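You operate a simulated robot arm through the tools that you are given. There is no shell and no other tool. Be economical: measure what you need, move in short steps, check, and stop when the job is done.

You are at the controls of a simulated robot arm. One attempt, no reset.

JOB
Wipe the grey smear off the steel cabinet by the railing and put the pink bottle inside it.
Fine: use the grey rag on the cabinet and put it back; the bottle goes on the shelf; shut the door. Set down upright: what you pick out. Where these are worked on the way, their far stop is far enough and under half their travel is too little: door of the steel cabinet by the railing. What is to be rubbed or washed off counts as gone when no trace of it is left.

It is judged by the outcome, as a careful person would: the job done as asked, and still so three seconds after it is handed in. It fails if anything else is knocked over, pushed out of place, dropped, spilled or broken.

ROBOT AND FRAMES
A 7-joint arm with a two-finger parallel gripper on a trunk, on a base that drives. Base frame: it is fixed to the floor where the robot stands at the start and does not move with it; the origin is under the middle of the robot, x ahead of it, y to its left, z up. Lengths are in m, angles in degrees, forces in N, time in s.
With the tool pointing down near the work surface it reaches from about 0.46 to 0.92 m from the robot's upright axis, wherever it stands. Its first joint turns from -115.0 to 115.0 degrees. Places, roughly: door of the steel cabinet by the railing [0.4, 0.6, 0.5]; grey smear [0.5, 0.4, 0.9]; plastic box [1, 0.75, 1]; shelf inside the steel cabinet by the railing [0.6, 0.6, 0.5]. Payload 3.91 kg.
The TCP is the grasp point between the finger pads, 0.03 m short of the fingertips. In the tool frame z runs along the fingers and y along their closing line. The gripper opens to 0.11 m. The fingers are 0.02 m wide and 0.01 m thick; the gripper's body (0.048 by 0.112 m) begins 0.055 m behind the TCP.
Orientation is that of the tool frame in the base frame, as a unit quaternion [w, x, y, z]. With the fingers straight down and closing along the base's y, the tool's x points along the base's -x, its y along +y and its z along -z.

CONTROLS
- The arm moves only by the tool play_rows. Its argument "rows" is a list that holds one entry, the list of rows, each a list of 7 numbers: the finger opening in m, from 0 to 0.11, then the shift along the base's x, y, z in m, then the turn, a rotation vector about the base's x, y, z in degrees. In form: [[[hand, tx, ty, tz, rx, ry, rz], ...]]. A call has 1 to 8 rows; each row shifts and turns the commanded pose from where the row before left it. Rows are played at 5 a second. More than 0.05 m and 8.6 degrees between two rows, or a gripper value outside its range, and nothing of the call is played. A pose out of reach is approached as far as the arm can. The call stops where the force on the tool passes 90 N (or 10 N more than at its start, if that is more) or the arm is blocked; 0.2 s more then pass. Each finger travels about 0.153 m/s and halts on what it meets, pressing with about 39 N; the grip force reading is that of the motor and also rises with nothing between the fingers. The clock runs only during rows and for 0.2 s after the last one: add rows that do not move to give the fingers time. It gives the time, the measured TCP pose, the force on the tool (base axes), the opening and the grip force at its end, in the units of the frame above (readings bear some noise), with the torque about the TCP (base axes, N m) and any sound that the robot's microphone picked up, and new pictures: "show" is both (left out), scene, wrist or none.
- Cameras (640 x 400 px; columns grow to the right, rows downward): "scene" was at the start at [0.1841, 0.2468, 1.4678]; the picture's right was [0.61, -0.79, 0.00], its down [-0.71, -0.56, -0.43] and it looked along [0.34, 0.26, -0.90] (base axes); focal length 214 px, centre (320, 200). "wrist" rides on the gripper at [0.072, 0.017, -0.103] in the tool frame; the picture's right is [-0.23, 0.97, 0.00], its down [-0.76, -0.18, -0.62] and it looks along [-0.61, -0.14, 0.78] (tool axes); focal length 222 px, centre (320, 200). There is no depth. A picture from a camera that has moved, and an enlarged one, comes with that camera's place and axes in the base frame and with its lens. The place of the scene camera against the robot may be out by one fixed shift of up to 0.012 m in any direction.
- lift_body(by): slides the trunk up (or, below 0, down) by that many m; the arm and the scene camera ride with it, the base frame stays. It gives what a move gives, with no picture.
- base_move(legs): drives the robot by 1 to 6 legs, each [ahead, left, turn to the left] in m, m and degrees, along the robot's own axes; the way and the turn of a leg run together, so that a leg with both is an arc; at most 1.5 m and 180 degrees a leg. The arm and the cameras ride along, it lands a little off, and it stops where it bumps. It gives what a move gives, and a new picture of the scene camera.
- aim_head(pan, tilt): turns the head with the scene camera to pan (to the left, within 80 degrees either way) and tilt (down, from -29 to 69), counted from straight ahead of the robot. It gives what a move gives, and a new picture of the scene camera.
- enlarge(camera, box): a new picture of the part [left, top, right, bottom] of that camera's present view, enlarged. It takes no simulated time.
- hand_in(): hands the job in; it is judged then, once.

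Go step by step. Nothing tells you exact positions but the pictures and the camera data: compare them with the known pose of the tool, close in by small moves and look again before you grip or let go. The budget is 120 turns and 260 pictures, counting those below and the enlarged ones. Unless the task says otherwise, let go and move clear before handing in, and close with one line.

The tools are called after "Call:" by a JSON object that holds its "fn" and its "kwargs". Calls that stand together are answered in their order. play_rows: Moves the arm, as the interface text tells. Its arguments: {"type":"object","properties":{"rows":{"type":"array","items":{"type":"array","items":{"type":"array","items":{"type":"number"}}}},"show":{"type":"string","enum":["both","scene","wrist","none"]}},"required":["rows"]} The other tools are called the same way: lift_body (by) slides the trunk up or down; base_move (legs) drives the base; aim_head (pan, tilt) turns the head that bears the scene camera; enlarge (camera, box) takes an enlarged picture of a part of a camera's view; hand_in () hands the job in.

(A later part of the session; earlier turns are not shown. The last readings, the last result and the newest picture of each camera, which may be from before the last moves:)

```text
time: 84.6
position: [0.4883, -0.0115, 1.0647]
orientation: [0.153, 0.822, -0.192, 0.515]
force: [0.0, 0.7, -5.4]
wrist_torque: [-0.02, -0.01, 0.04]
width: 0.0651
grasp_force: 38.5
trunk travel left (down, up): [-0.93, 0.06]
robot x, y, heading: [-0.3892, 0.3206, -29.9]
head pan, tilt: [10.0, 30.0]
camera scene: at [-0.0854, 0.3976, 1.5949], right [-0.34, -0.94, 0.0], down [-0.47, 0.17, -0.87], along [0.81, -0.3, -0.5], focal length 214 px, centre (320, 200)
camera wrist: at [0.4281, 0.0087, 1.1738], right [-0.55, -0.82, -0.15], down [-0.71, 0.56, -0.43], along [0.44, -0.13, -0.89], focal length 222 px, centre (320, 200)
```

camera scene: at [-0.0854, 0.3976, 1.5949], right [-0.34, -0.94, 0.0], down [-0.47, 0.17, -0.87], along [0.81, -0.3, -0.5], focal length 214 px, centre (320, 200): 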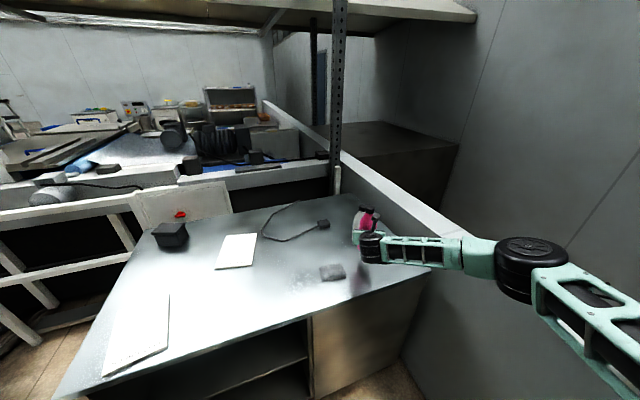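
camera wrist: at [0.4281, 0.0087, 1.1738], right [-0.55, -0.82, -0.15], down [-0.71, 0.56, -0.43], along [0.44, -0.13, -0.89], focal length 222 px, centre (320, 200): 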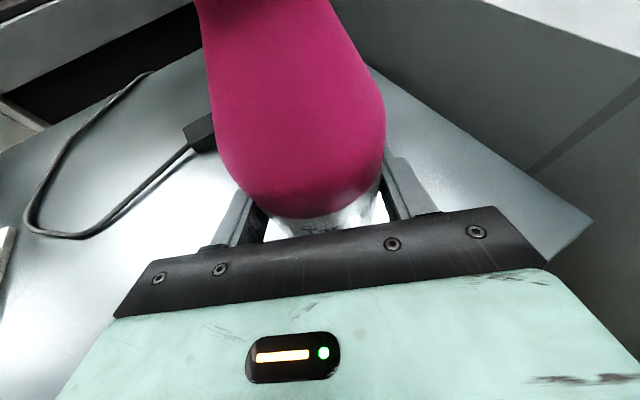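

Bottle is held upright (about 0.065 m wide, bottom 0.083 m below TCP). I back out, turn to heading -10° and line up with the cabinet opening.

Call:
{"fn": "base_move", "kwargs": {"legs": [[-0.303, -0.175, 0]]}}

Call:
{"fn": "base_move", "kwargs": {"legs": [[0, 0, 20]]}}

```text
time: 86.9
position: [0.1359, -0.0104, 1.0645]
orientation: [0.153, 0.821, -0.192, 0.515]
force: [0.0, 0.3, -4.5]
wrist_torque: [-0.02, -0.01, -0.01]
width: 0.0651
grasp_force: 38.8
trunk travel left (down, up): [-0.93, 0.06]
robot x, y, heading: [-0.7395, 0.3212, -30.3]
head pan, tilt: [10.0, 30.0]
camera scene: at [-0.4362, 0.3994, 1.595], right [-0.34, -0.94, 0.0], down [-0.47, 0.17, -0.87], along [0.81, -0.3, -0.5], focal length 214 px, centre (320, 200)
```

scene: 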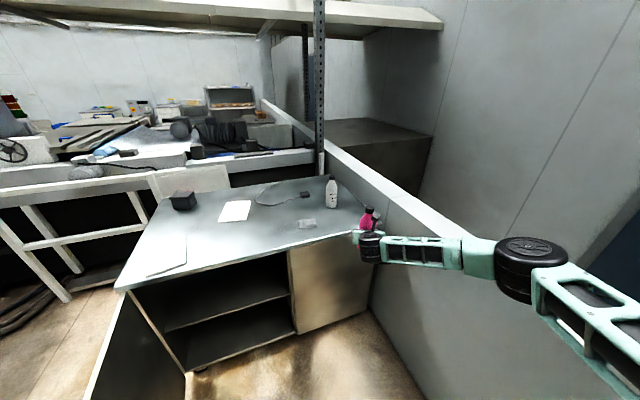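

```text
time: 88.3
position: [0.1956, 0.3063, 1.065]
orientation: [0.063, 0.842, -0.049, 0.533]
force: [0.0, 0.4, -5.5]
wrist_torque: [0.01, 0.0, -0.01]
width: 0.0651
grasp_force: 39.2
trunk travel left (down, up): [-0.93, 0.06]
robot x, y, heading: [-0.7414, 0.32, -10.4]
head pan, tilt: [10.0, 30.0]
camera scene: at [-0.4803, 0.5006, 1.595], right [0.0, -1.0, 0.0], down [-0.5, 0.0, -0.87], along [0.87, 0.0, -0.5], focal length 214 px, centre (320, 200)
```

scene: 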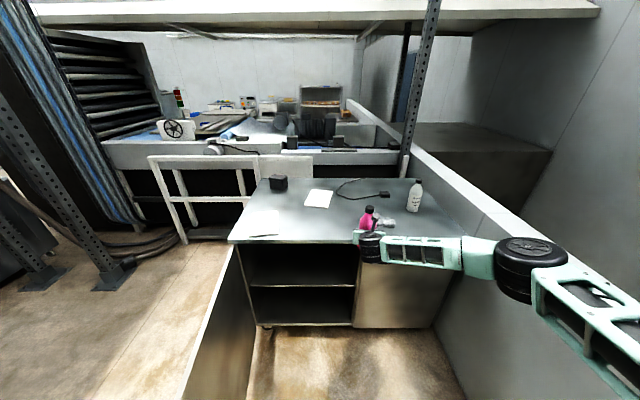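

Call:
{"fn": "base_move", "kwargs": {"legs": [[-0.04, 0.216, 0]]}}

Call:
{"fn": "lift_body", "kwargs": {"by": -0.39}}

Call:
{"fn": "aim_head", "kwargs": {"pan": 10, "tilt": 25}}

Call:
{"fn": "play_rows", "kwargs": {"rows": [[[0.04, 0, 0, 0, 0, 0, 0]]], "show": "wrist"}}

```text
time: 90.0
position: [0.1959, 0.5258, 1.0638]
orientation: [0.062, 0.842, -0.048, 0.533]
force: [-0.5, 0.0, -6.2]
wrist_torque: [0.04, 0.01, -0.01]
width: 0.065
grasp_force: 39.3
trunk travel left (down, up): [-0.93, 0.06]
robot x, y, heading: [-0.7382, 0.5405, -10.3]
head pan, tilt: [10.0, 30.0]
camera scene: at [-0.4807, 0.7212, 1.595], right [-0.01, -1.0, 0.0], down [-0.5, 0.0, -0.87], along [0.87, 0.0, -0.5], focal length 214 px, centre (320, 200)
```

scene: 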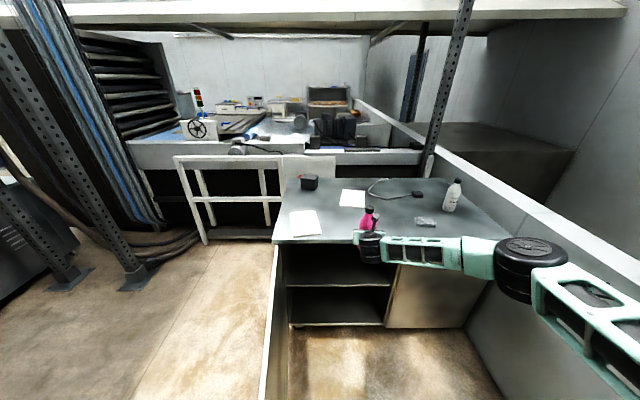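

```text
time: 93.8
position: [0.1963, 0.5268, 0.6735]
orientation: [0.062, 0.842, -0.048, 0.533]
force: [0.6, 0.5, -4.7]
wrist_torque: [0.02, 0.01, 0.01]
width: 0.0647
grasp_force: 38.9
trunk travel left (down, up): [-0.54, 0.45]
robot x, y, heading: [-0.7396, 0.5435, -10.3]
head pan, tilt: [10.0, 30.0]
```

```text
time: 94.5
position: [0.1948, 0.5279, 0.675]
orientation: [0.062, 0.843, -0.048, 0.533]
force: [0.4, 0.8, -5.2]
wrist_torque: [-0.01, 0.04, -0.01]
width: 0.0652
grasp_force: 39.4
trunk travel left (down, up): [-0.54, 0.45]
robot x, y, heading: [-0.7436, 0.5419, -10.0]
head pan, tilt: [10.0, 25.0]
camera scene: at [-0.4792, 0.7214, 1.213], right [-0.01, -1.0, 0.0], down [-0.42, 0.0, -0.91], along [0.91, 0.0, -0.42], focal length 214 px, centre (320, 200)
```

scene: 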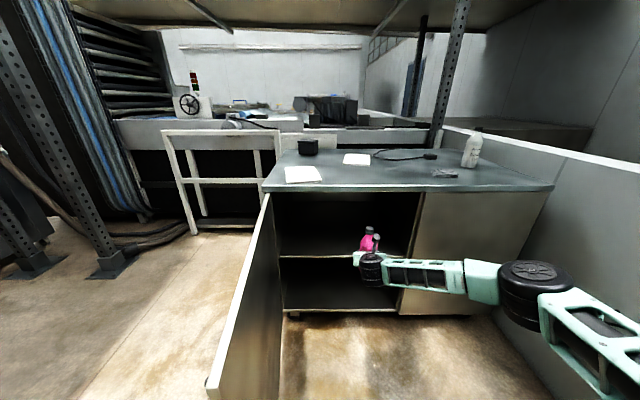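

```text
time: 94.8
position: [0.1949, 0.5262, 0.6741]
orientation: [0.062, 0.843, -0.049, 0.532]
force: [-1.0, -0.2, -5.2]
wrist_torque: [-0.01, -0.01, 0.01]
width: 0.065
grasp_force: 38.5
trunk travel left (down, up): [-0.54, 0.45]
robot x, y, heading: [-0.7424, 0.5465, -10.4]
head pan, tilt: [10.0, 25.0]
camera wrist: at [0.133, 0.5259, 0.7839], right [-0.24, -0.96, -0.15], down [-0.85, 0.28, -0.43], along [0.46, 0.03, -0.89], focal length 222 px, centre (320, 200)
```

wrist: 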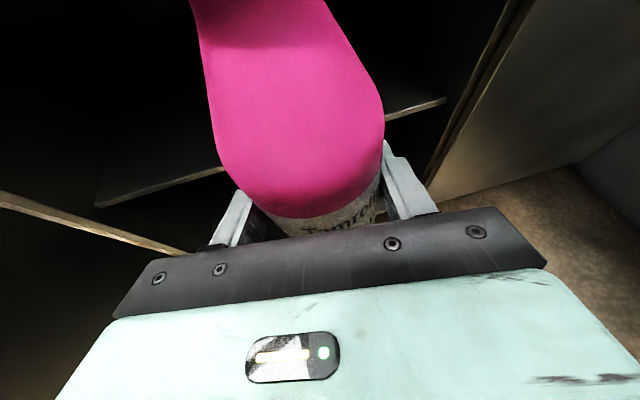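

Shelf front edge is at x≈0.387, top z≈0.505. I drive forward 0.27 m so the bottle goes in above the shelf.

Call:
{"fn": "base_move", "kwargs": {"legs": [[0.266, 0.048, 0]]}}

Call:
{"fn": "play_rows", "kwargs": {"rows": [[[0.04, 0, 0, -0.03, 0, 0, 0], [0.04, 0, 0, -0.03, 0, 0, 0], [0.04, 0, 0, 0, 0, 0, 0]]]}}

```text
time: 96.8
position: [0.465, 0.5267, 0.6744]
orientation: [0.063, 0.843, -0.049, 0.532]
force: [-0.1, 0.6, -4.9]
wrist_torque: [0.0, 0.03, 0.0]
width: 0.065
grasp_force: 39.1
trunk travel left (down, up): [-0.54, 0.45]
robot x, y, heading: [-0.4716, 0.5392, -10.1]
head pan, tilt: [10.0, 25.0]
camera scene: at [-0.2101, 0.721, 1.213], right [-0.01, -1.0, 0.0], down [-0.42, 0.0, -0.91], along [0.91, -0.01, -0.42], focal length 214 px, centre (320, 200)
```

scene: 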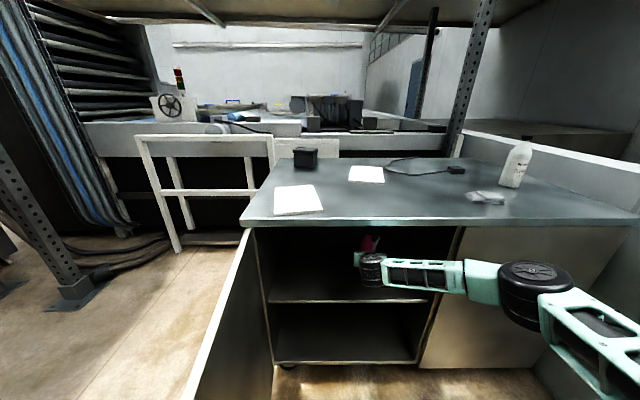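

```text
time: 97.6
position: [0.4652, 0.5266, 0.6136]
orientation: [0.063, 0.842, -0.049, 0.533]
force: [-0.1, 0.7, -5.1]
wrist_torque: [0.0, 0.01, 0.0]
width: 0.0648
grasp_force: 39.3
trunk travel left (down, up): [-0.54, 0.45]
robot x, y, heading: [-0.4738, 0.5461, -10.6]
head pan, tilt: [10.0, 25.0]
camera scene: at [-0.2101, 0.721, 1.213], right [-0.01, -1.0, 0.0], down [-0.42, 0.0, -0.91], along [0.91, -0.01, -0.42], focal length 214 px, centre (320, 200)
camera wrist: at [0.4014, 0.5253, 0.7232], right [-0.24, -0.96, -0.15], down [-0.85, 0.28, -0.43], along [0.46, 0.03, -0.89], focal length 222 px, centre (320, 200)
```

scene: 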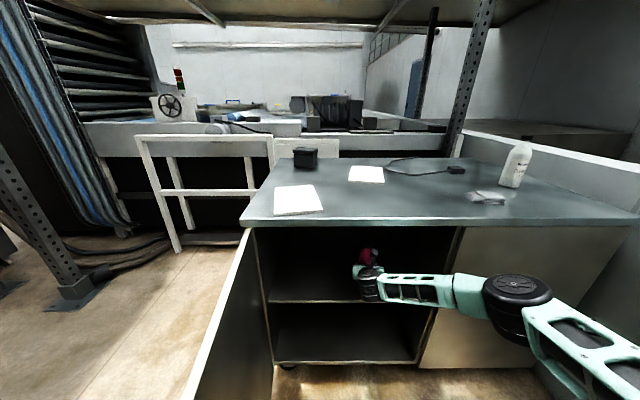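
wrist: 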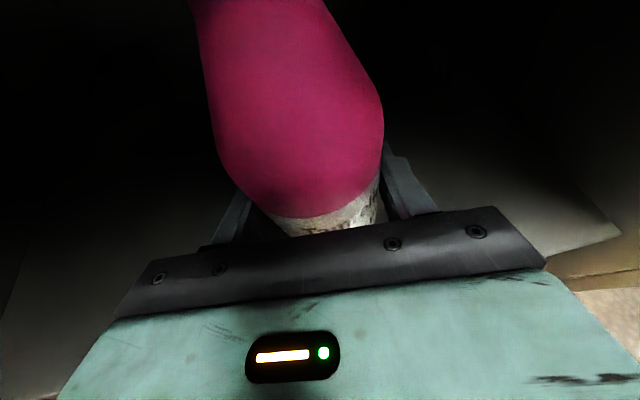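

Call:
{"fn": "play_rows", "kwargs": {"rows": [[[0.04, 0, 0, -0.01, 0, 0, 0], [0.04, 0, 0, -0.007, 0, 0, 0], [0.04, 0, 0, -0.003, 0, 0, 0], [0.04, 0, 0, 0, 0, 0, 0]]], "show": "none"}}

Call:
{"fn": "play_rows", "kwargs": {"rows": [[[0.04, 0, 0, -0.002, 0, 0, 0], [0.04, 0, 0, -0.002, 0, 0, 0], [0.04, 0, 0, 0, 0, 0, 0]]], "show": "none"}}

```text
time: 98.6
position: [0.4664, 0.5254, 0.5942]
orientation: [0.062, 0.842, -0.048, 0.533]
force: [-0.9, 0.1, -5.2]
wrist_torque: [0.0, 0.01, -0.03]
width: 0.0646
grasp_force: 38.8
trunk travel left (down, up): [-0.54, 0.45]
robot x, y, heading: [-0.4741, 0.5435, -10.2]
head pan, tilt: [10.0, 25.0]
```

```text
time: 99.4
position: [0.465, 0.5254, 0.5898]
orientation: [0.063, 0.842, -0.048, 0.533]
force: [0.4, 0.2, -5.3]
wrist_torque: [-0.04, 0.05, -0.01]
width: 0.0647
grasp_force: 38.9
trunk travel left (down, up): [-0.54, 0.45]
robot x, y, heading: [-0.4735, 0.5399, -10.3]
head pan, tilt: [10.0, 25.0]
```

Call:
{"fn": "play_rows", "kwargs": {"rows": [[[0.04, 0, 0, -0.002, 0, 0, 0], [0.04, 0, 0, -0.002, 0, 0, 0], [0.04, 0, 0, 0, 0, 0, 0]]], "show": "none"}}

Call:
{"fn": "play_rows", "kwargs": {"rows": [[[0.04, 0, 0, -0.0015, 0, 0, 0], [0.04, 0, 0, 0, 0, 0, 0]]], "show": "wrist"}}

```text
time: 100.2
position: [0.4638, 0.5256, 0.5855]
orientation: [0.062, 0.843, -0.048, 0.532]
force: [-0.1, -0.2, -5.0]
wrist_torque: [-0.02, 0.0, -0.02]
width: 0.0644
grasp_force: 38.8
trunk travel left (down, up): [-0.54, 0.45]
robot x, y, heading: [-0.4761, 0.5413, -10.4]
head pan, tilt: [10.0, 25.0]
```

```text
time: 100.8
position: [0.465, 0.5264, 0.5841]
orientation: [0.062, 0.842, -0.048, 0.533]
force: [-1.0, 1.0, -4.8]
wrist_torque: [-0.01, -0.02, -0.03]
width: 0.0646
grasp_force: 38.5
trunk travel left (down, up): [-0.54, 0.45]
robot x, y, heading: [-0.4715, 0.5432, -10.5]
head pan, tilt: [10.0, 25.0]
camera wrist: at [0.4017, 0.5256, 0.6942], right [-0.24, -0.96, -0.15], down [-0.85, 0.28, -0.43], along [0.46, 0.03, -0.89], focal length 222 px, centre (320, 200)
```

wrist: 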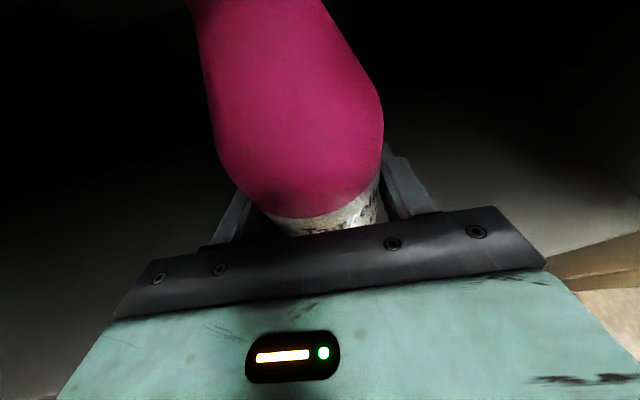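

Call:
{"fn": "play_rows", "kwargs": {"rows": [[[0.04, 0, 0, -0.0015, 0, 0, 0], [0.04, 0, 0, -0.0015, 0, 0, 0], [0.04, 0, 0, 0, 0, 0, 0]]], "show": "none"}}

Call:
{"fn": "enlarge", "kwargs": {"camera": "scene", "box": [250, 220, 450, 345]}}

```text
time: 101.6
position: [0.4646, 0.527, 0.5813]
orientation: [0.062, 0.843, -0.048, 0.533]
force: [-0.1, 0.4, -5.3]
wrist_torque: [-0.02, 0.0, 0.01]
width: 0.0648
grasp_force: 39.5
trunk travel left (down, up): [-0.54, 0.45]
robot x, y, heading: [-0.4729, 0.542, -10.2]
head pan, tilt: [10.0, 25.0]
```

```text
3.20 times, centred on (350, 282) of scene
camera zoom: at [-0.2101, 0.721, 1.213], right [-0.01, -1.0, 0.0], down [-0.42, 0.0, -0.91], along [0.91, -0.01, -0.42], focal length 686 px, centre (224, -64)
```

zoom: 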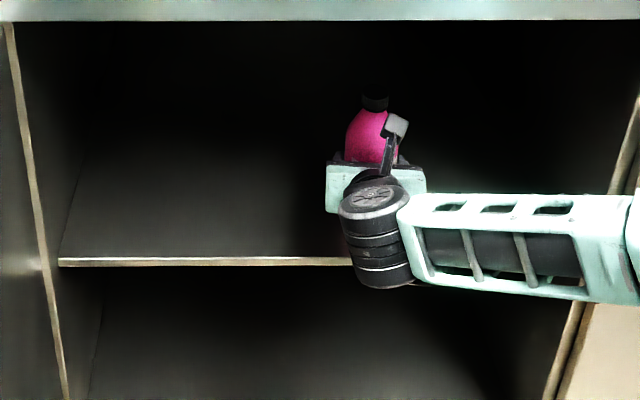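

Call:
{"fn": "play_rows", "kwargs": {"rows": [[[0.04, 0, 0, -0.0015, 0, 0, 0], [0.04, 0, 0, -0.0015, 0, 0, 0], [0.04, 0, 0, 0, 0, 0, 0]]], "show": "none"}}

Call:
{"fn": "play_rows", "kwargs": {"rows": [[[0.04, 0, 0, -0.0015, 0, 0, 0], [0.04, 0, 0, -0.0015, 0, 0, 0], [0.04, 0, 0, 0, 0, 0, 0]]], "show": "none"}}

```text
time: 102.4
position: [0.4657, 0.5259, 0.5787]
orientation: [0.063, 0.841, -0.049, 0.534]
force: [-1.3, 0.5, 6.0]
wrist_torque: [0.32, 0.03, 0.0]
width: 0.0649
grasp_force: 38.7
trunk travel left (down, up): [-0.54, 0.45]
robot x, y, heading: [-0.4726, 0.5406, -10.1]
head pan, tilt: [10.0, 25.0]
```

```text
time: 103.2
position: [0.4662, 0.5244, 0.5787]
orientation: [0.062, 0.84, -0.048, 0.537]
force: [-3.5, 0.7, 31.1]
wrist_torque: [0.96, 0.03, 0.02]
width: 0.0648
grasp_force: 39.4
trunk travel left (down, up): [-0.54, 0.45]
robot x, y, heading: [-0.469, 0.5417, -10.6]
head pan, tilt: [10.0, 25.0]
```

Bottle is on the shelf. I relax the pressure, open and pull straight back.

Call:
{"fn": "play_rows", "kwargs": {"rows": [[[0.04, 0, 0, 0.0025, 0, 0, 0], [0.07, 0, 0, 0, 0, 0, 0], [0.085, 0, 0, 0, 0, 0, 0], [0.1, 0, 0, 0, 0, 0, 0], [0.1, 0, 0, 0, 0, 0, 0]]], "show": "wrist"}}

Call:
{"fn": "play_rows", "kwargs": {"rows": [[[0.11, -0.0294, 0.0053, 0, 0, 0, 0], [0.11, -0.0294, 0.0053, 0, 0, 0, 0], [0.11, -0.0294, 0.0053, 0, 0, 0, 0], [0.11, -0.0294, 0.0053, 0, 0, 0, 0], [0.11, -0.0294, 0.0053, 0, 0, 0, 0]]]}}

```text
time: 104.4
position: [0.4647, 0.5262, 0.5784]
orientation: [0.064, 0.842, -0.049, 0.533]
force: [0.3, 0.0, -0.3]
wrist_torque: [0.01, 0.01, -0.04]
width: 0.1002
grasp_force: 0.0
trunk travel left (down, up): [-0.54, 0.45]
robot x, y, heading: [-0.4729, 0.5433, -10.4]
head pan, tilt: [10.0, 25.0]
camera wrist: at [0.4018, 0.5253, 0.6877], right [-0.24, -0.96, -0.15], down [-0.85, 0.28, -0.43], along [0.46, 0.03, -0.89], focal length 222 px, centre (320, 200)
```

wrist: 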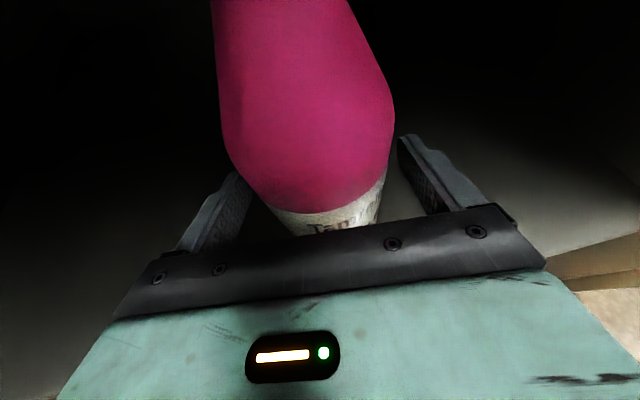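

```text
time: 105.6
position: [0.3177, 0.5516, 0.5794]
orientation: [0.063, 0.842, -0.05, 0.533]
force: [-0.7, -0.8, 0.4]
wrist_torque: [-0.01, -0.01, 0.0]
width: 0.1099
grasp_force: 0.1
trunk travel left (down, up): [-0.54, 0.45]
robot x, y, heading: [-0.472, 0.5406, -10.4]
head pan, tilt: [10.0, 25.0]
camera scene: at [-0.2103, 0.721, 1.2131], right [-0.01, -1.0, 0.0], down [-0.42, 0.0, -0.91], along [0.91, -0.01, -0.42], focal length 214 px, centre (320, 200)
camera wrist: at [0.2541, 0.5513, 0.6883], right [-0.24, -0.96, -0.15], down [-0.85, 0.29, -0.43], along [0.46, 0.03, -0.89], focal length 222 px, centre (320, 200)
```

scene: 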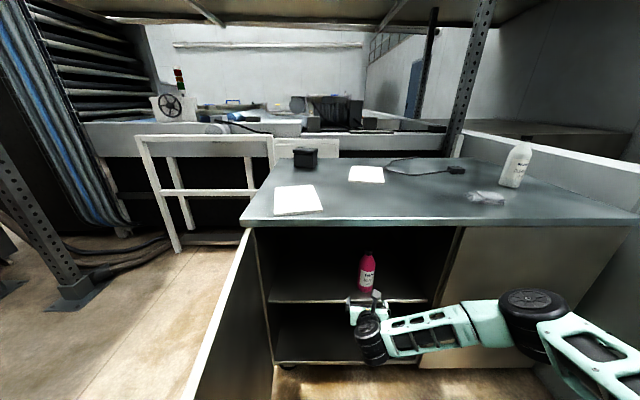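
wrist: 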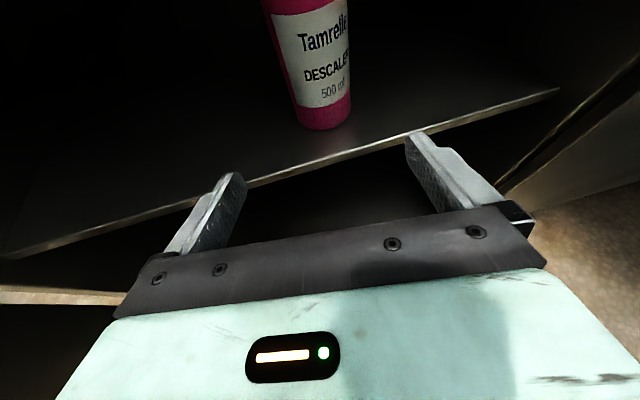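

Bottle stands upright on the shelf. Next I back out, raise the trunk, and position to close the door by hooking over its top edge with the tool pointing down.

Call:
{"fn": "base_move", "kwargs": {"legs": [[-0.15, 0, 0], [0, -0.2, 0], [0, 0, 10.4], [0.08, -0.15, 0]]}}

Call:
{"fn": "lift_body", "kwargs": {"by": 0.38}}

Call:
{"fn": "aim_head", "kwargs": {"pan": 45, "tilt": 45}}

```text
time: 109.9
position: [0.2008, 0.3761, 0.5782]
orientation: [0.013, 0.843, 0.029, 0.537]
force: [-0.7, -0.2, -0.4]
wrist_torque: [-0.01, 0.03, -0.01]
width: 0.1098
grasp_force: 0.0
trunk travel left (down, up): [-0.54, 0.45]
robot x, y, heading: [-0.5729, 0.2205, 0.5]
head pan, tilt: [10.0, 25.0]
camera scene: at [-0.3479, 0.4471, 1.213], right [0.18, -0.98, 0.0], down [-0.42, -0.08, -0.91], along [0.89, 0.16, -0.42], focal length 214 px, centre (320, 200)
```

scene: 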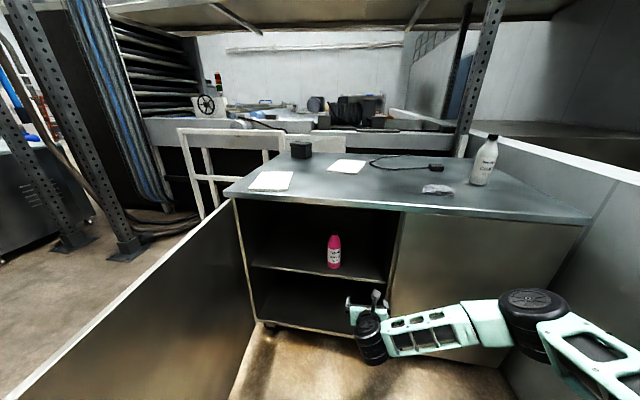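

```text
time: 113.6
position: [0.201, 0.377, 0.9576]
orientation: [0.013, 0.843, 0.03, 0.536]
force: [-0.4, 0.0, -0.1]
wrist_torque: [-0.04, -0.01, -0.02]
width: 0.11
grasp_force: 0.1
trunk travel left (down, up): [-0.92, 0.07]
robot x, y, heading: [-0.5765, 0.2223, 0.4]
head pan, tilt: [10.0, 25.0]
```

```text
time: 114.6
position: [0.2012, 0.3777, 0.9585]
orientation: [0.013, 0.843, 0.029, 0.537]
force: [0.4, 0.4, -0.8]
wrist_torque: [-0.01, -0.02, 0.03]
width: 0.11
grasp_force: 0.0
trunk travel left (down, up): [-0.92, 0.07]
robot x, y, heading: [-0.5751, 0.2188, 0.2]
head pan, tilt: [45.0, 45.0]
camera scene: at [-0.3813, 0.4884, 1.5625], right [0.71, -0.7, 0.0], down [-0.5, -0.5, -0.71], along [0.5, 0.5, -0.71], focal length 214 px, centre (320, 200)
```

scene: 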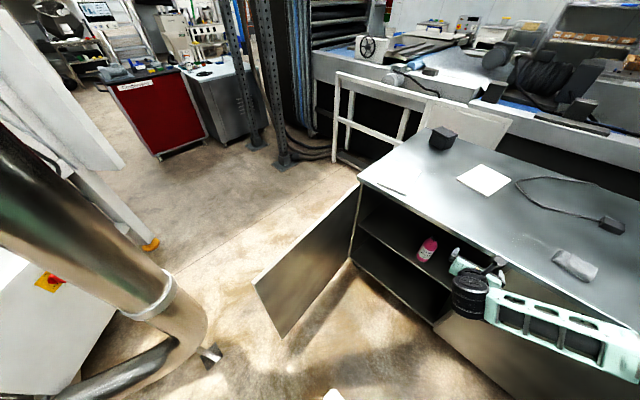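

Door tip top is at about [-0.32, 0.85]. I swing the arm over toward the door while pitching the tool down.

Call:
{"fn": "play_rows", "kwargs": {"rows": [[[0.11, -0.02, 0.02, 0.03, 0, 8, 0], [0.11, -0.025, 0.025, 0.03, 0, 8, 0], [0.11, -0.025, 0.025, 0.03, 0, 8, 0], [0.11, -0.025, 0.025, 0.02, 0, 8, 0], [0.11, -0.025, 0.025, 0, 0, 8, 2], [0.11, -0.025, 0.025, 0, 0, 8, 2], [0.11, -0.025, 0.025, 0, 0, 8, 2], [0.11, -0.025, 0.025, 0, 0, 6, 4]]]}}

```text
time: 116.4
position: [0.0063, 0.5719, 1.0689]
orientation: [-0.025, 0.993, 0.115, 0.025]
force: [-0.5, -1.0, 0.8]
wrist_torque: [0.04, -0.02, 0.01]
width: 0.11
grasp_force: 0.0
trunk travel left (down, up): [-0.92, 0.07]
robot x, y, heading: [-0.5753, 0.2206, 0.1]
head pan, tilt: [45.0, 45.0]
camera scene: at [-0.3811, 0.488, 1.5625], right [0.71, -0.7, 0.0], down [-0.5, -0.5, -0.71], along [0.5, 0.5, -0.71], focal length 214 px, centre (320, 200)
camera wrist: at [0.0762, 0.5672, 1.1743], right [0.0, -1.0, -0.05], down [-0.81, -0.04, 0.59], along [-0.59, 0.04, -0.81], focal length 222 px, centre (320, 200)
```

scene: 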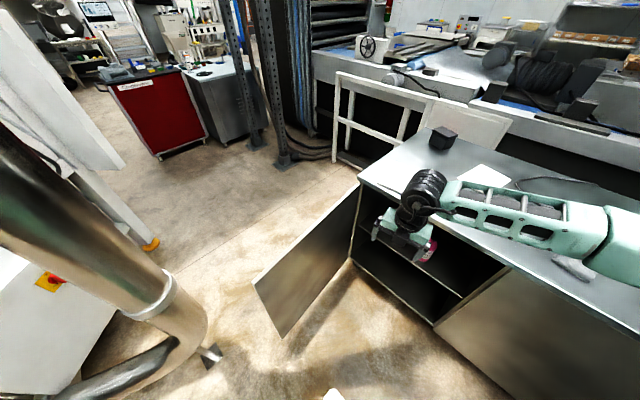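
wrist: 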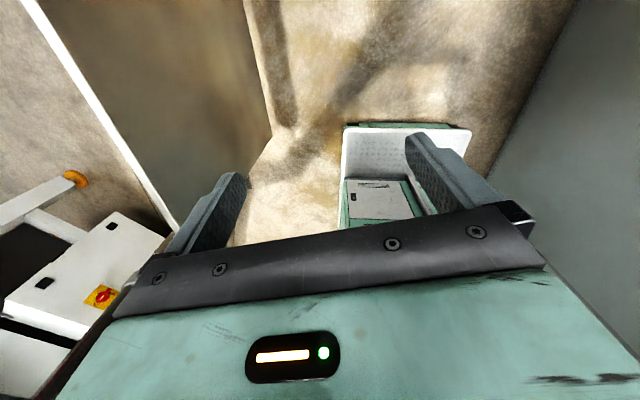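

Call:
{"fn": "play_rows", "kwargs": {"rows": [[[0.11, -0.022, 0.037, 0, 0, 0, 0], [0.11, -0.022, 0.037, 0, 0, 0, 0], [0.11, -0.022, 0.037, 0, 0, 0, 0], [0.11, -0.022, 0.037, 0, 0, 0, 0], [0.11, -0.022, 0.037, -0.02, 0, 0, 0], [0.11, -0.022, 0.037, -0.02, 0, 0, 0], [0.11, -0.022, 0.037, -0.02, 0, 0, 0], [0.11, -0.022, 0.037, -0.02, 0, 0, 0]]]}}

```text
time: 118.2
position: [-0.16, 0.7946, 0.9973]
orientation: [-0.025, 0.993, 0.115, 0.026]
force: [-0.6, 0.1, 0.5]
wrist_torque: [-0.03, -0.07, 0.0]
width: 0.1101
grasp_force: 0.0
out of reach, approached as far as the arm can: row 7, 8
trunk travel left (down, up): [-0.92, 0.07]
robot x, y, heading: [-0.5786, 0.2226, 0.3]
head pan, tilt: [45.0, 45.0]
camera scene: at [-0.3816, 0.4884, 1.5625], right [0.71, -0.7, 0.0], down [-0.5, -0.5, -0.71], along [0.5, 0.5, -0.71], focal length 214 px, centre (320, 200)
camera wrist: at [-0.0905, 0.7901, 1.1031], right [0.0, -1.0, -0.05], down [-0.81, -0.03, 0.59], along [-0.59, 0.04, -0.81], focal length 222 px, centre (320, 200)
```

scene: 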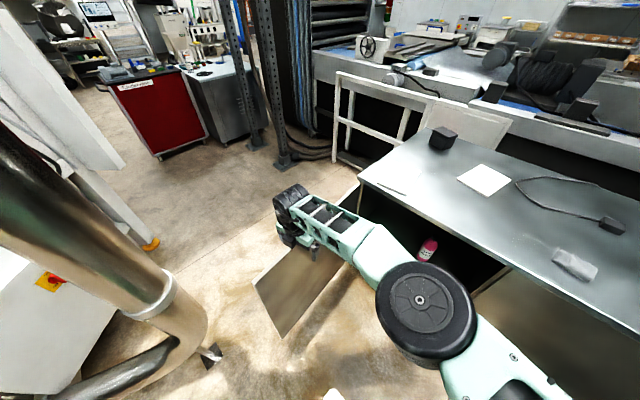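
wrist: 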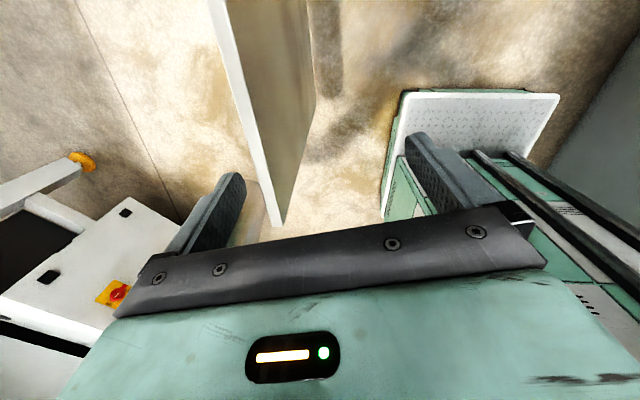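

Arm is at its reach in y; I shift the base 0.09 m left to bring the fingers over the door's top edge.

Call:
{"fn": "base_move", "kwargs": {"legs": [[0, 0.09, 0]]}}

Call:
{"fn": "play_rows", "kwargs": {"rows": [[[0.11, 0, 0, -0.02, 0, 0, 0], [0.11, 0, 0, -0.01, 0, 0, 0], [0.11, 0, 0, 0, 0, 0, 0]]]}}

```text
time: 119.3
position: [-0.1623, 0.8848, 0.9983]
orientation: [-0.024, 0.993, 0.116, 0.026]
force: [0.5, -0.3, 0.1]
wrist_torque: [-0.03, 0.01, -0.03]
width: 0.11
grasp_force: 0.0
trunk travel left (down, up): [-0.92, 0.07]
robot x, y, heading: [-0.5711, 0.3114, 0.1]
head pan, tilt: [45.0, 45.0]
camera scene: at [-0.3818, 0.5786, 1.5625], right [0.71, -0.7, 0.0], down [-0.5, -0.5, -0.71], along [0.5, 0.5, -0.71], focal length 214 px, centre (320, 200)
```

scene: 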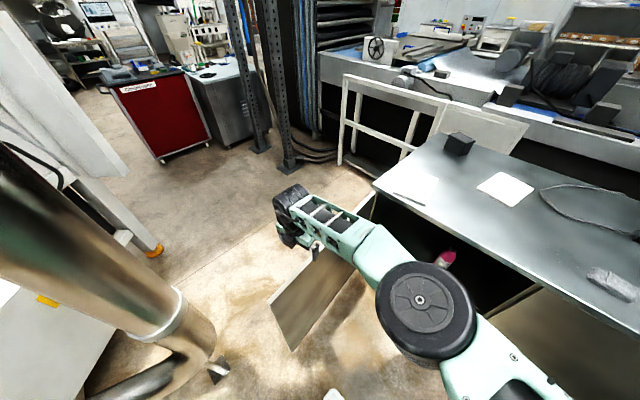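

```text
time: 120.1
position: [-0.1623, 0.8791, 0.9671]
orientation: [-0.024, 0.993, 0.115, 0.025]
force: [0.3, 0.3, 0.3]
wrist_torque: [-0.02, 0.01, 0.0]
width: 0.1101
grasp_force: 0.0
out of reach, approached as far as the arm can: row 2
trunk travel left (down, up): [-0.92, 0.07]
robot x, y, heading: [-0.5736, 0.3094, 0.2]
head pan, tilt: [45.0, 45.0]
camera scene: at [-0.3818, 0.5788, 1.5625], right [0.71, -0.7, 0.0], down [-0.5, -0.5, -0.71], along [0.5, 0.5, -0.71], focal length 214 px, centre (320, 200)
camera wrist: at [-0.0918, 0.875, 1.0725], right [0.0, -1.0, -0.05], down [-0.81, -0.03, 0.59], along [-0.59, 0.04, -0.81], focal length 222 px, centre (320, 200)
```

scene: 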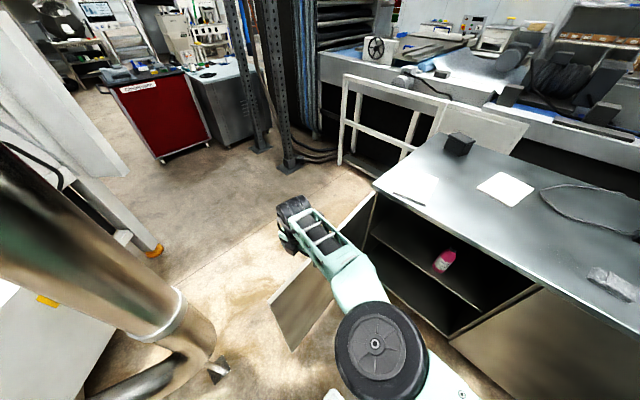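
wrist: 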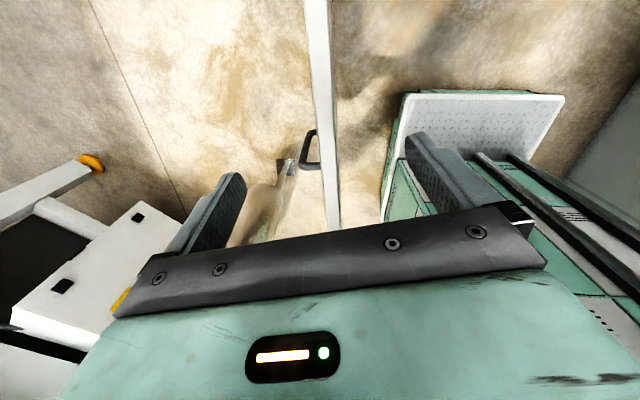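

The door's top edge is centred between the fingers. I lower with the trunk so the fingers straddle it.

Call:
{"fn": "lift_body", "kwargs": {"by": -0.11}}

Call:
{"fn": "play_rows", "kwargs": {"rows": [[[0.11, 0, 0, 0, 0, 0, 0]]]}}

```text
time: 121.5
position: [-0.1622, 0.8799, 0.8552]
orientation: [-0.025, 0.993, 0.116, 0.025]
force: [-0.3, -0.7, 0.0]
wrist_torque: [-0.03, -0.01, 0.01]
width: 0.1099
grasp_force: 0.1
trunk travel left (down, up): [-0.81, 0.18]
robot x, y, heading: [-0.5744, 0.31, 0.1]
head pan, tilt: [45.0, 45.0]
```

```text
time: 121.9
position: [-0.1612, 0.8801, 0.8564]
orientation: [-0.023, 0.993, 0.115, 0.026]
force: [-0.5, 0.4, 0.7]
wrist_torque: [-0.02, 0.02, -0.01]
width: 0.1099
grasp_force: 0.0
trunk travel left (down, up): [-0.81, 0.18]
robot x, y, heading: [-0.5768, 0.3072, 0.7]
head pan, tilt: [45.0, 45.0]
camera scene: at [-0.3818, 0.5788, 1.4525], right [0.71, -0.7, 0.0], down [-0.5, -0.5, -0.71], along [0.5, 0.5, -0.71], focal length 214 px, centre (320, 200)
camera wrist: at [-0.0918, 0.8751, 0.9625], right [0.0, -1.0, -0.05], down [-0.81, -0.03, 0.59], along [-0.59, 0.04, -0.81], focal length 222 px, centre (320, 200)
```

scene: 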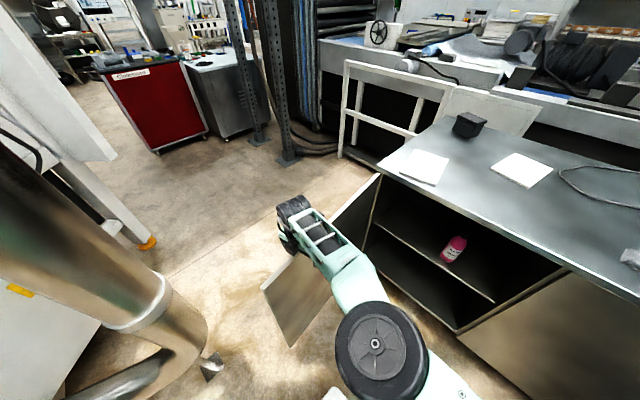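
wrist: 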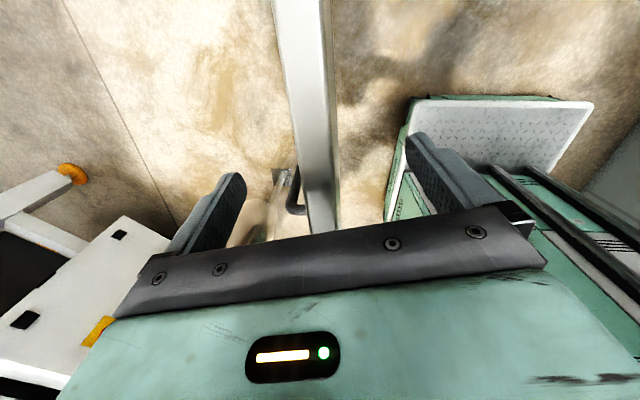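

Call:
{"fn": "enlarge", "kwargs": {"camera": "wrist", "box": [200, 0, 440, 240]}}

Call:
{"fn": "enlarge", "kwargs": {"camera": "scene", "box": [240, 160, 420, 360]}}

```text
1.67 times, centred on (320, 120) of wrist
camera zoom: at [-0.0918, 0.8751, 0.9625], right [0.0, -1.0, -0.05], down [-0.81, -0.03, 0.59], along [-0.59, 0.04, -0.81], focal length 370 px, centre (320, 333)
```

zoom: 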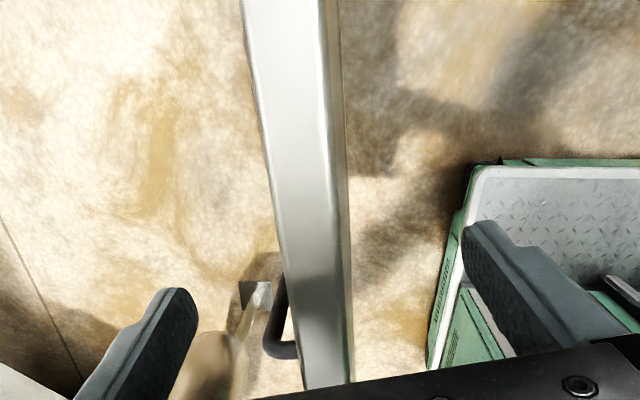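

```text
2.00 times, centred on (330, 260) of scene
camera zoom: at [-0.3818, 0.5788, 1.4525], right [0.71, -0.7, 0.0], down [-0.5, -0.5, -0.71], along [0.5, 0.5, -0.71], focal length 429 px, centre (300, 80)
```

zoom: 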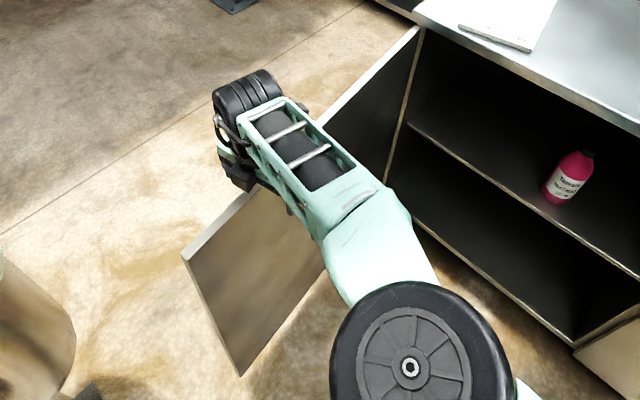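

Door top seems at z≈0.84, so the fingers barely overlap; I lower another 0.035 m.

Call:
{"fn": "lift_body", "kwargs": {"by": -0.035}}

Call:
{"fn": "play_rows", "kwargs": {"rows": [[[0.11, 0, -0.015, 0, 0, 0, 0], [0.11, 0, -0.02, 0, 0, 0, 0], [0.11, 0.0, -0.03, 0, 0, 0, 0], [0.11, 0, -0.03, 0, 0, 0, 0]]]}}

```text
time: 122.7
position: [-0.163, 0.8801, 0.822]
orientation: [-0.023, 0.993, 0.115, 0.024]
force: [0.0, -0.3, 0.5]
wrist_torque: [0.01, -0.02, 0.03]
width: 0.1099
grasp_force: 0.0
trunk travel left (down, up): [-0.775, 0.215]
robot x, y, heading: [-0.5737, 0.3117, 0.3]
head pan, tilt: [45.0, 45.0]
```

```text
time: 123.7
position: [-0.1492, 0.8722, 0.8127]
orientation: [-0.029, 0.992, 0.12, 0.024]
force: [-39.4, -5.1, 66.9]
wrist_torque: [-0.07, -0.39, -0.09]
width: 0.1099
grasp_force: 0.0
out of reach, approached as far as the arm can: row 1, 2, 3, 4
trunk travel left (down, up): [-0.775, 0.215]
robot x, y, heading: [-0.5735, 0.309, 0.4]
head pan, tilt: [45.0, 45.0]
camera scene: at [-0.3859, 0.5766, 1.4199], right [0.71, -0.7, 0.0], down [-0.5, -0.5, -0.71], along [0.5, 0.5, -0.7], focal length 214 px, centre (320, 200)
camera wrist: at [-0.0784, 0.8664, 0.9175], right [0.01, -1.0, -0.06], down [-0.81, -0.05, 0.59], along [-0.59, 0.04, -0.81], focal length 222 px, centre (320, 200)
```

scene: 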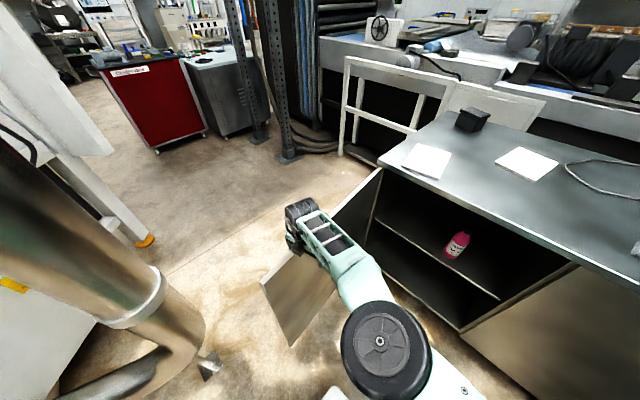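
wrist: 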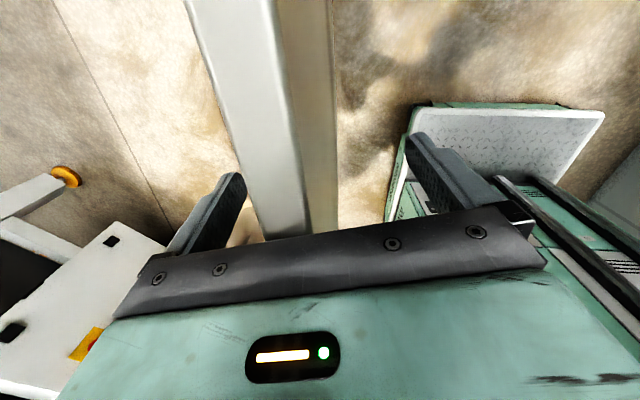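

The palm is now pressing on the door top (so door top is z≈0.866); I raise the trunk again and continue moving in -y.

Call:
{"fn": "lift_body", "kwargs": {"by": 0.04}}

Call:
{"fn": "play_rows", "kwargs": {"rows": [[[0.11, 0, -0.01, 0, 0, 0, 0], [0.11, 0, -0.01, 0, 0, 0, 0]]]}}

```text
time: 124.5
position: [-0.1406, 0.868, 0.8407]
orientation: [-0.023, 0.993, 0.115, 0.025]
force: [-0.6, 0.6, 0.4]
wrist_torque: [0.0, -0.01, -0.01]
width: 0.1101
grasp_force: 0.0
trunk travel left (down, up): [-0.815, 0.175]
robot x, y, heading: [-0.5706, 0.3134, 0.4]
head pan, tilt: [45.0, 45.0]
```

```text
time: 125.1
position: [-0.136, 0.8639, 0.8369]
orientation: [-0.023, 0.993, 0.115, 0.024]
force: [-0.2, -0.6, -0.3]
wrist_torque: [0.01, 0.0, 0.01]
width: 0.11
grasp_force: 0.0
out of reach, approached as far as the arm can: row 1, 2
trunk travel left (down, up): [-0.815, 0.175]
robot x, y, heading: [-0.576, 0.308, 0.3]
head pan, tilt: [45.0, 45.0]
camera scene: at [-0.3819, 0.5788, 1.4575], right [0.71, -0.7, 0.0], down [-0.5, -0.5, -0.71], along [0.5, 0.5, -0.71], focal length 214 px, centre (320, 200)
camera wrist: at [-0.0654, 0.8599, 0.943], right [0.0, -1.0, -0.05], down [-0.81, -0.03, 0.59], along [-0.59, 0.04, -0.81], focal length 222 px, centre (320, 200)
```

scene: 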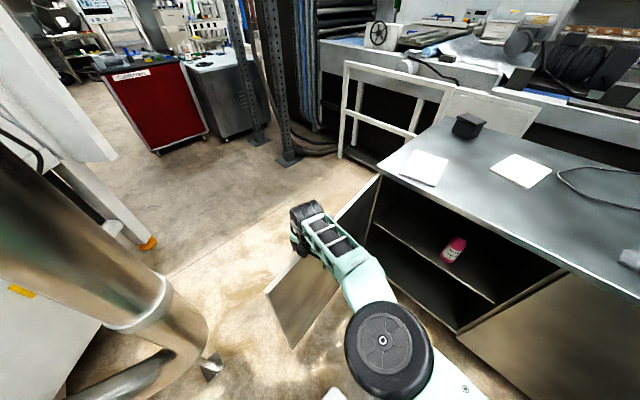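
wrist: 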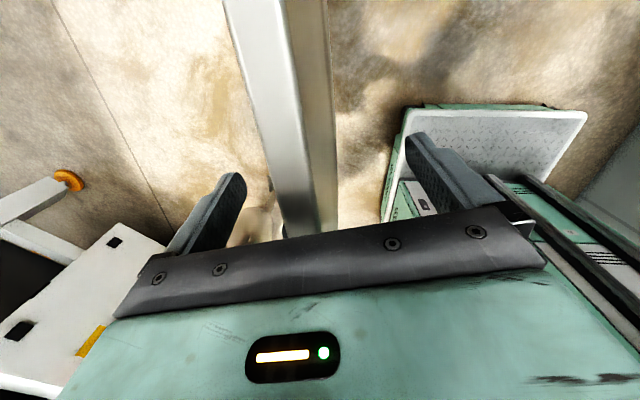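

Call:
{"fn": "play_rows", "kwargs": {"rows": [[[0.11, 0.01, 0, 0.005, 0, 0, 7], [0.11, 0.01, 0, 0.005, 0, 0, 7], [0.11, 0.01, -0.01, 0, 0, 0, 7], [0.11, 0.01, -0.02, 0, 0, 0, 7], [0.11, 0.01, -0.02, 0, 0, 0, 0]]]}}

```text
time: 126.3
position: [-0.074, 0.8418, 0.8387]
orientation: [-0.028, 0.935, 0.353, 0.019]
force: [-0.5, 0.0, 0.4]
wrist_torque: [0.0, -0.01, -0.03]
width: 0.1101
grasp_force: 0.0
out of reach, approached as far as the arm can: row 3, 4, 5
trunk travel left (down, up): [-0.815, 0.175]
robot x, y, heading: [-0.5742, 0.3122, 0.3]
head pan, tilt: [45.0, 45.0]
camera scene: at [-0.382, 0.5789, 1.4575], right [0.71, -0.7, 0.0], down [-0.5, -0.5, -0.71], along [0.5, 0.5, -0.71], focal length 214 px, centre (320, 200)
camera wrist: at [-0.0092, 0.8714, 0.9446], right [0.47, -0.88, -0.05], down [-0.7, -0.41, 0.59], along [-0.54, -0.24, -0.81], focal length 222 px, centre (320, 200)
```

scene: 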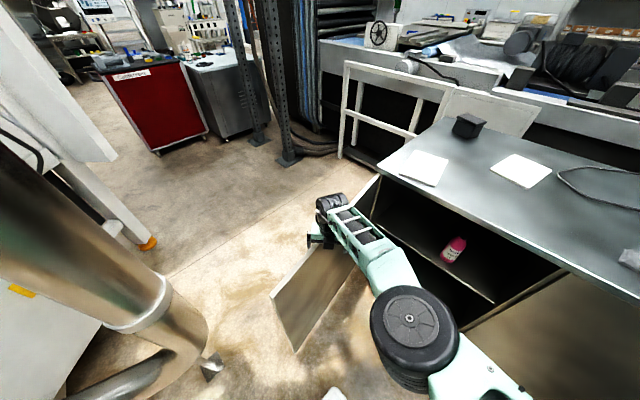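
wrist: 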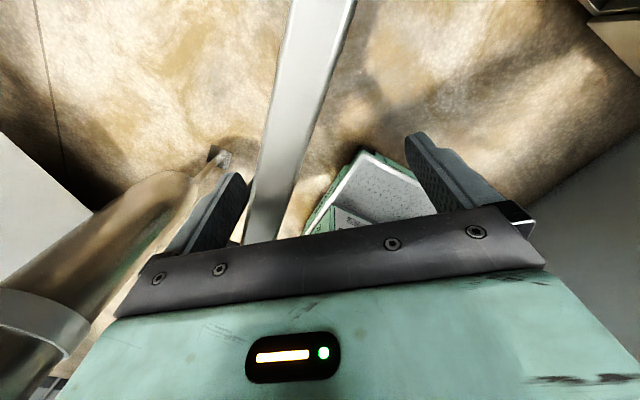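

This arm posture has an inner reach limit, so I let the base help: back and right a bit while straddling, which also draws the door along.

Call:
{"fn": "base_move", "kwargs": {"legs": [[-0.076, -0.062, 0]]}}

Call:
{"fn": "play_rows", "kwargs": {"rows": [[[0.11, 0.03, -0.01, 0, 0, 0, 0], [0.11, 0.02, -0.02, 0, 0, 0, 0], [0.11, 0.02, -0.02, 0, 0, 0, 0]]]}}

```text
time: 127.5
position: [-0.1502, 0.7801, 0.8391]
orientation: [-0.029, 0.935, 0.353, 0.019]
force: [0.0, 0.4, -0.4]
wrist_torque: [0.04, 0.02, -0.02]
width: 0.11
grasp_force: 0.1
trunk travel left (down, up): [-0.815, 0.175]
robot x, y, heading: [-0.6514, 0.2466, -0.0]
head pan, tilt: [45.0, 45.0]
camera scene: at [-0.4574, 0.5166, 1.4575], right [0.71, -0.7, 0.0], down [-0.5, -0.5, -0.71], along [0.5, 0.5, -0.71], focal length 214 px, centre (320, 200)
```

scene: 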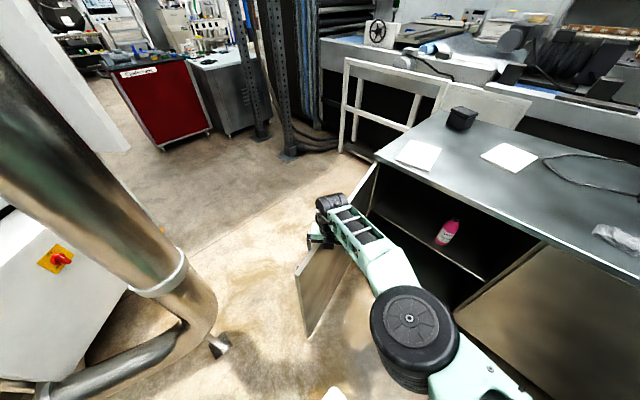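

```text
time: 128.3
position: [-0.0803, 0.7307, 0.8389]
orientation: [-0.028, 0.935, 0.353, 0.018]
force: [-1.2, 0.2, -0.1]
wrist_torque: [0.0, -0.01, 0.01]
width: 0.1101
grasp_force: 0.1
trunk travel left (down, up): [-0.815, 0.175]
robot x, y, heading: [-0.6476, 0.2524, 0.1]
head pan, tilt: [45.0, 45.0]
camera scene: at [-0.4579, 0.517, 1.4574], right [0.71, -0.7, 0.0], down [-0.5, -0.5, -0.71], along [0.5, 0.5, -0.71], focal length 214 px, centre (320, 200)
camera wrist: at [-0.0154, 0.7599, 0.9453], right [0.47, -0.88, -0.05], down [-0.7, -0.41, 0.59], along [-0.54, -0.24, -0.81], focal length 222 px, centre (320, 200)
```

scene: 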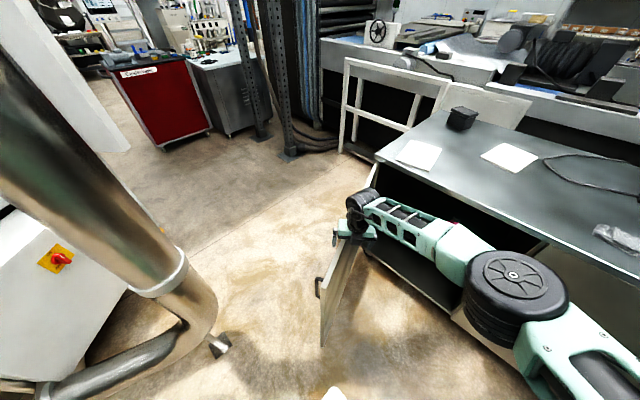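
wrist: 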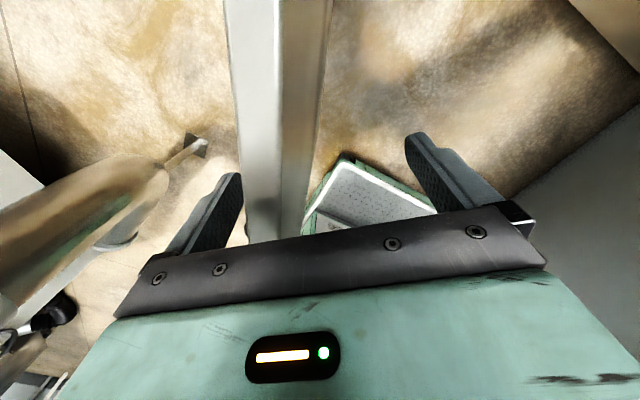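

Door follows nicely (~60°). Continue along the arc.

Call:
{"fn": "play_rows", "kwargs": {"rows": [[[0.11, 0.022, -0.038, 0, 0, 0, 5], [0.11, 0.023, -0.034, 0, 0, 0, 5], [0.11, 0.025, -0.032, 0, 0, 0, 5], [0.11, 0.0285, -0.03, 0, 0, 0, 5], [0.11, 0.0305, -0.027, 0, 0, 0, 5], [0.11, 0.033, -0.025, 0, 0, 0, 5]]]}}

```text
time: 129.7
position: [0.0837, 0.545, 0.8386]
orientation: [-0.032, 0.812, 0.583, 0.01]
force: [0.4, 0.4, 1.8]
wrist_torque: [-0.04, -0.01, 0.0]
width: 0.1101
grasp_force: 0.0
trunk travel left (down, up): [-0.815, 0.175]
robot x, y, heading: [-0.6511, 0.2506, 0.4]
head pan, tilt: [45.0, 45.0]
camera scene: at [-0.4577, 0.5169, 1.4574], right [0.71, -0.7, 0.0], down [-0.5, -0.5, -0.71], along [0.5, 0.5, -0.71], focal length 214 px, centre (320, 200)
camera wrist: at [0.1247, 0.6018, 0.944], right [0.85, -0.52, -0.05], down [-0.4, -0.7, 0.59], along [-0.34, -0.48, -0.81], focal length 222 px, centre (320, 200)
```

scene: 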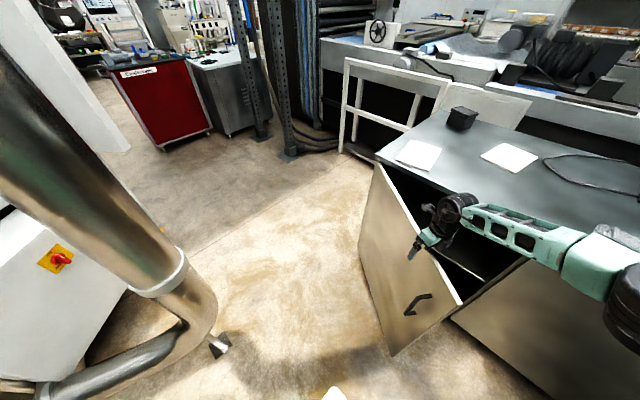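
wrist: 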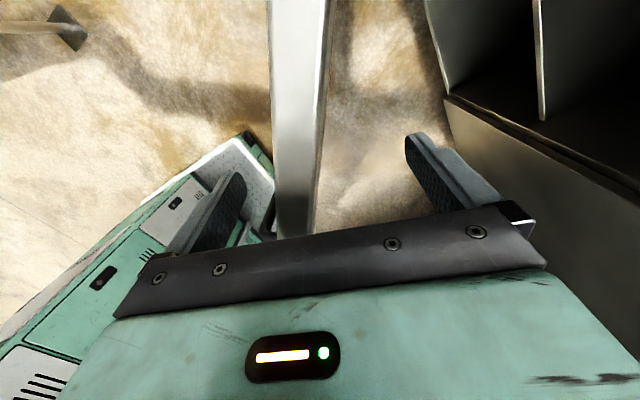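

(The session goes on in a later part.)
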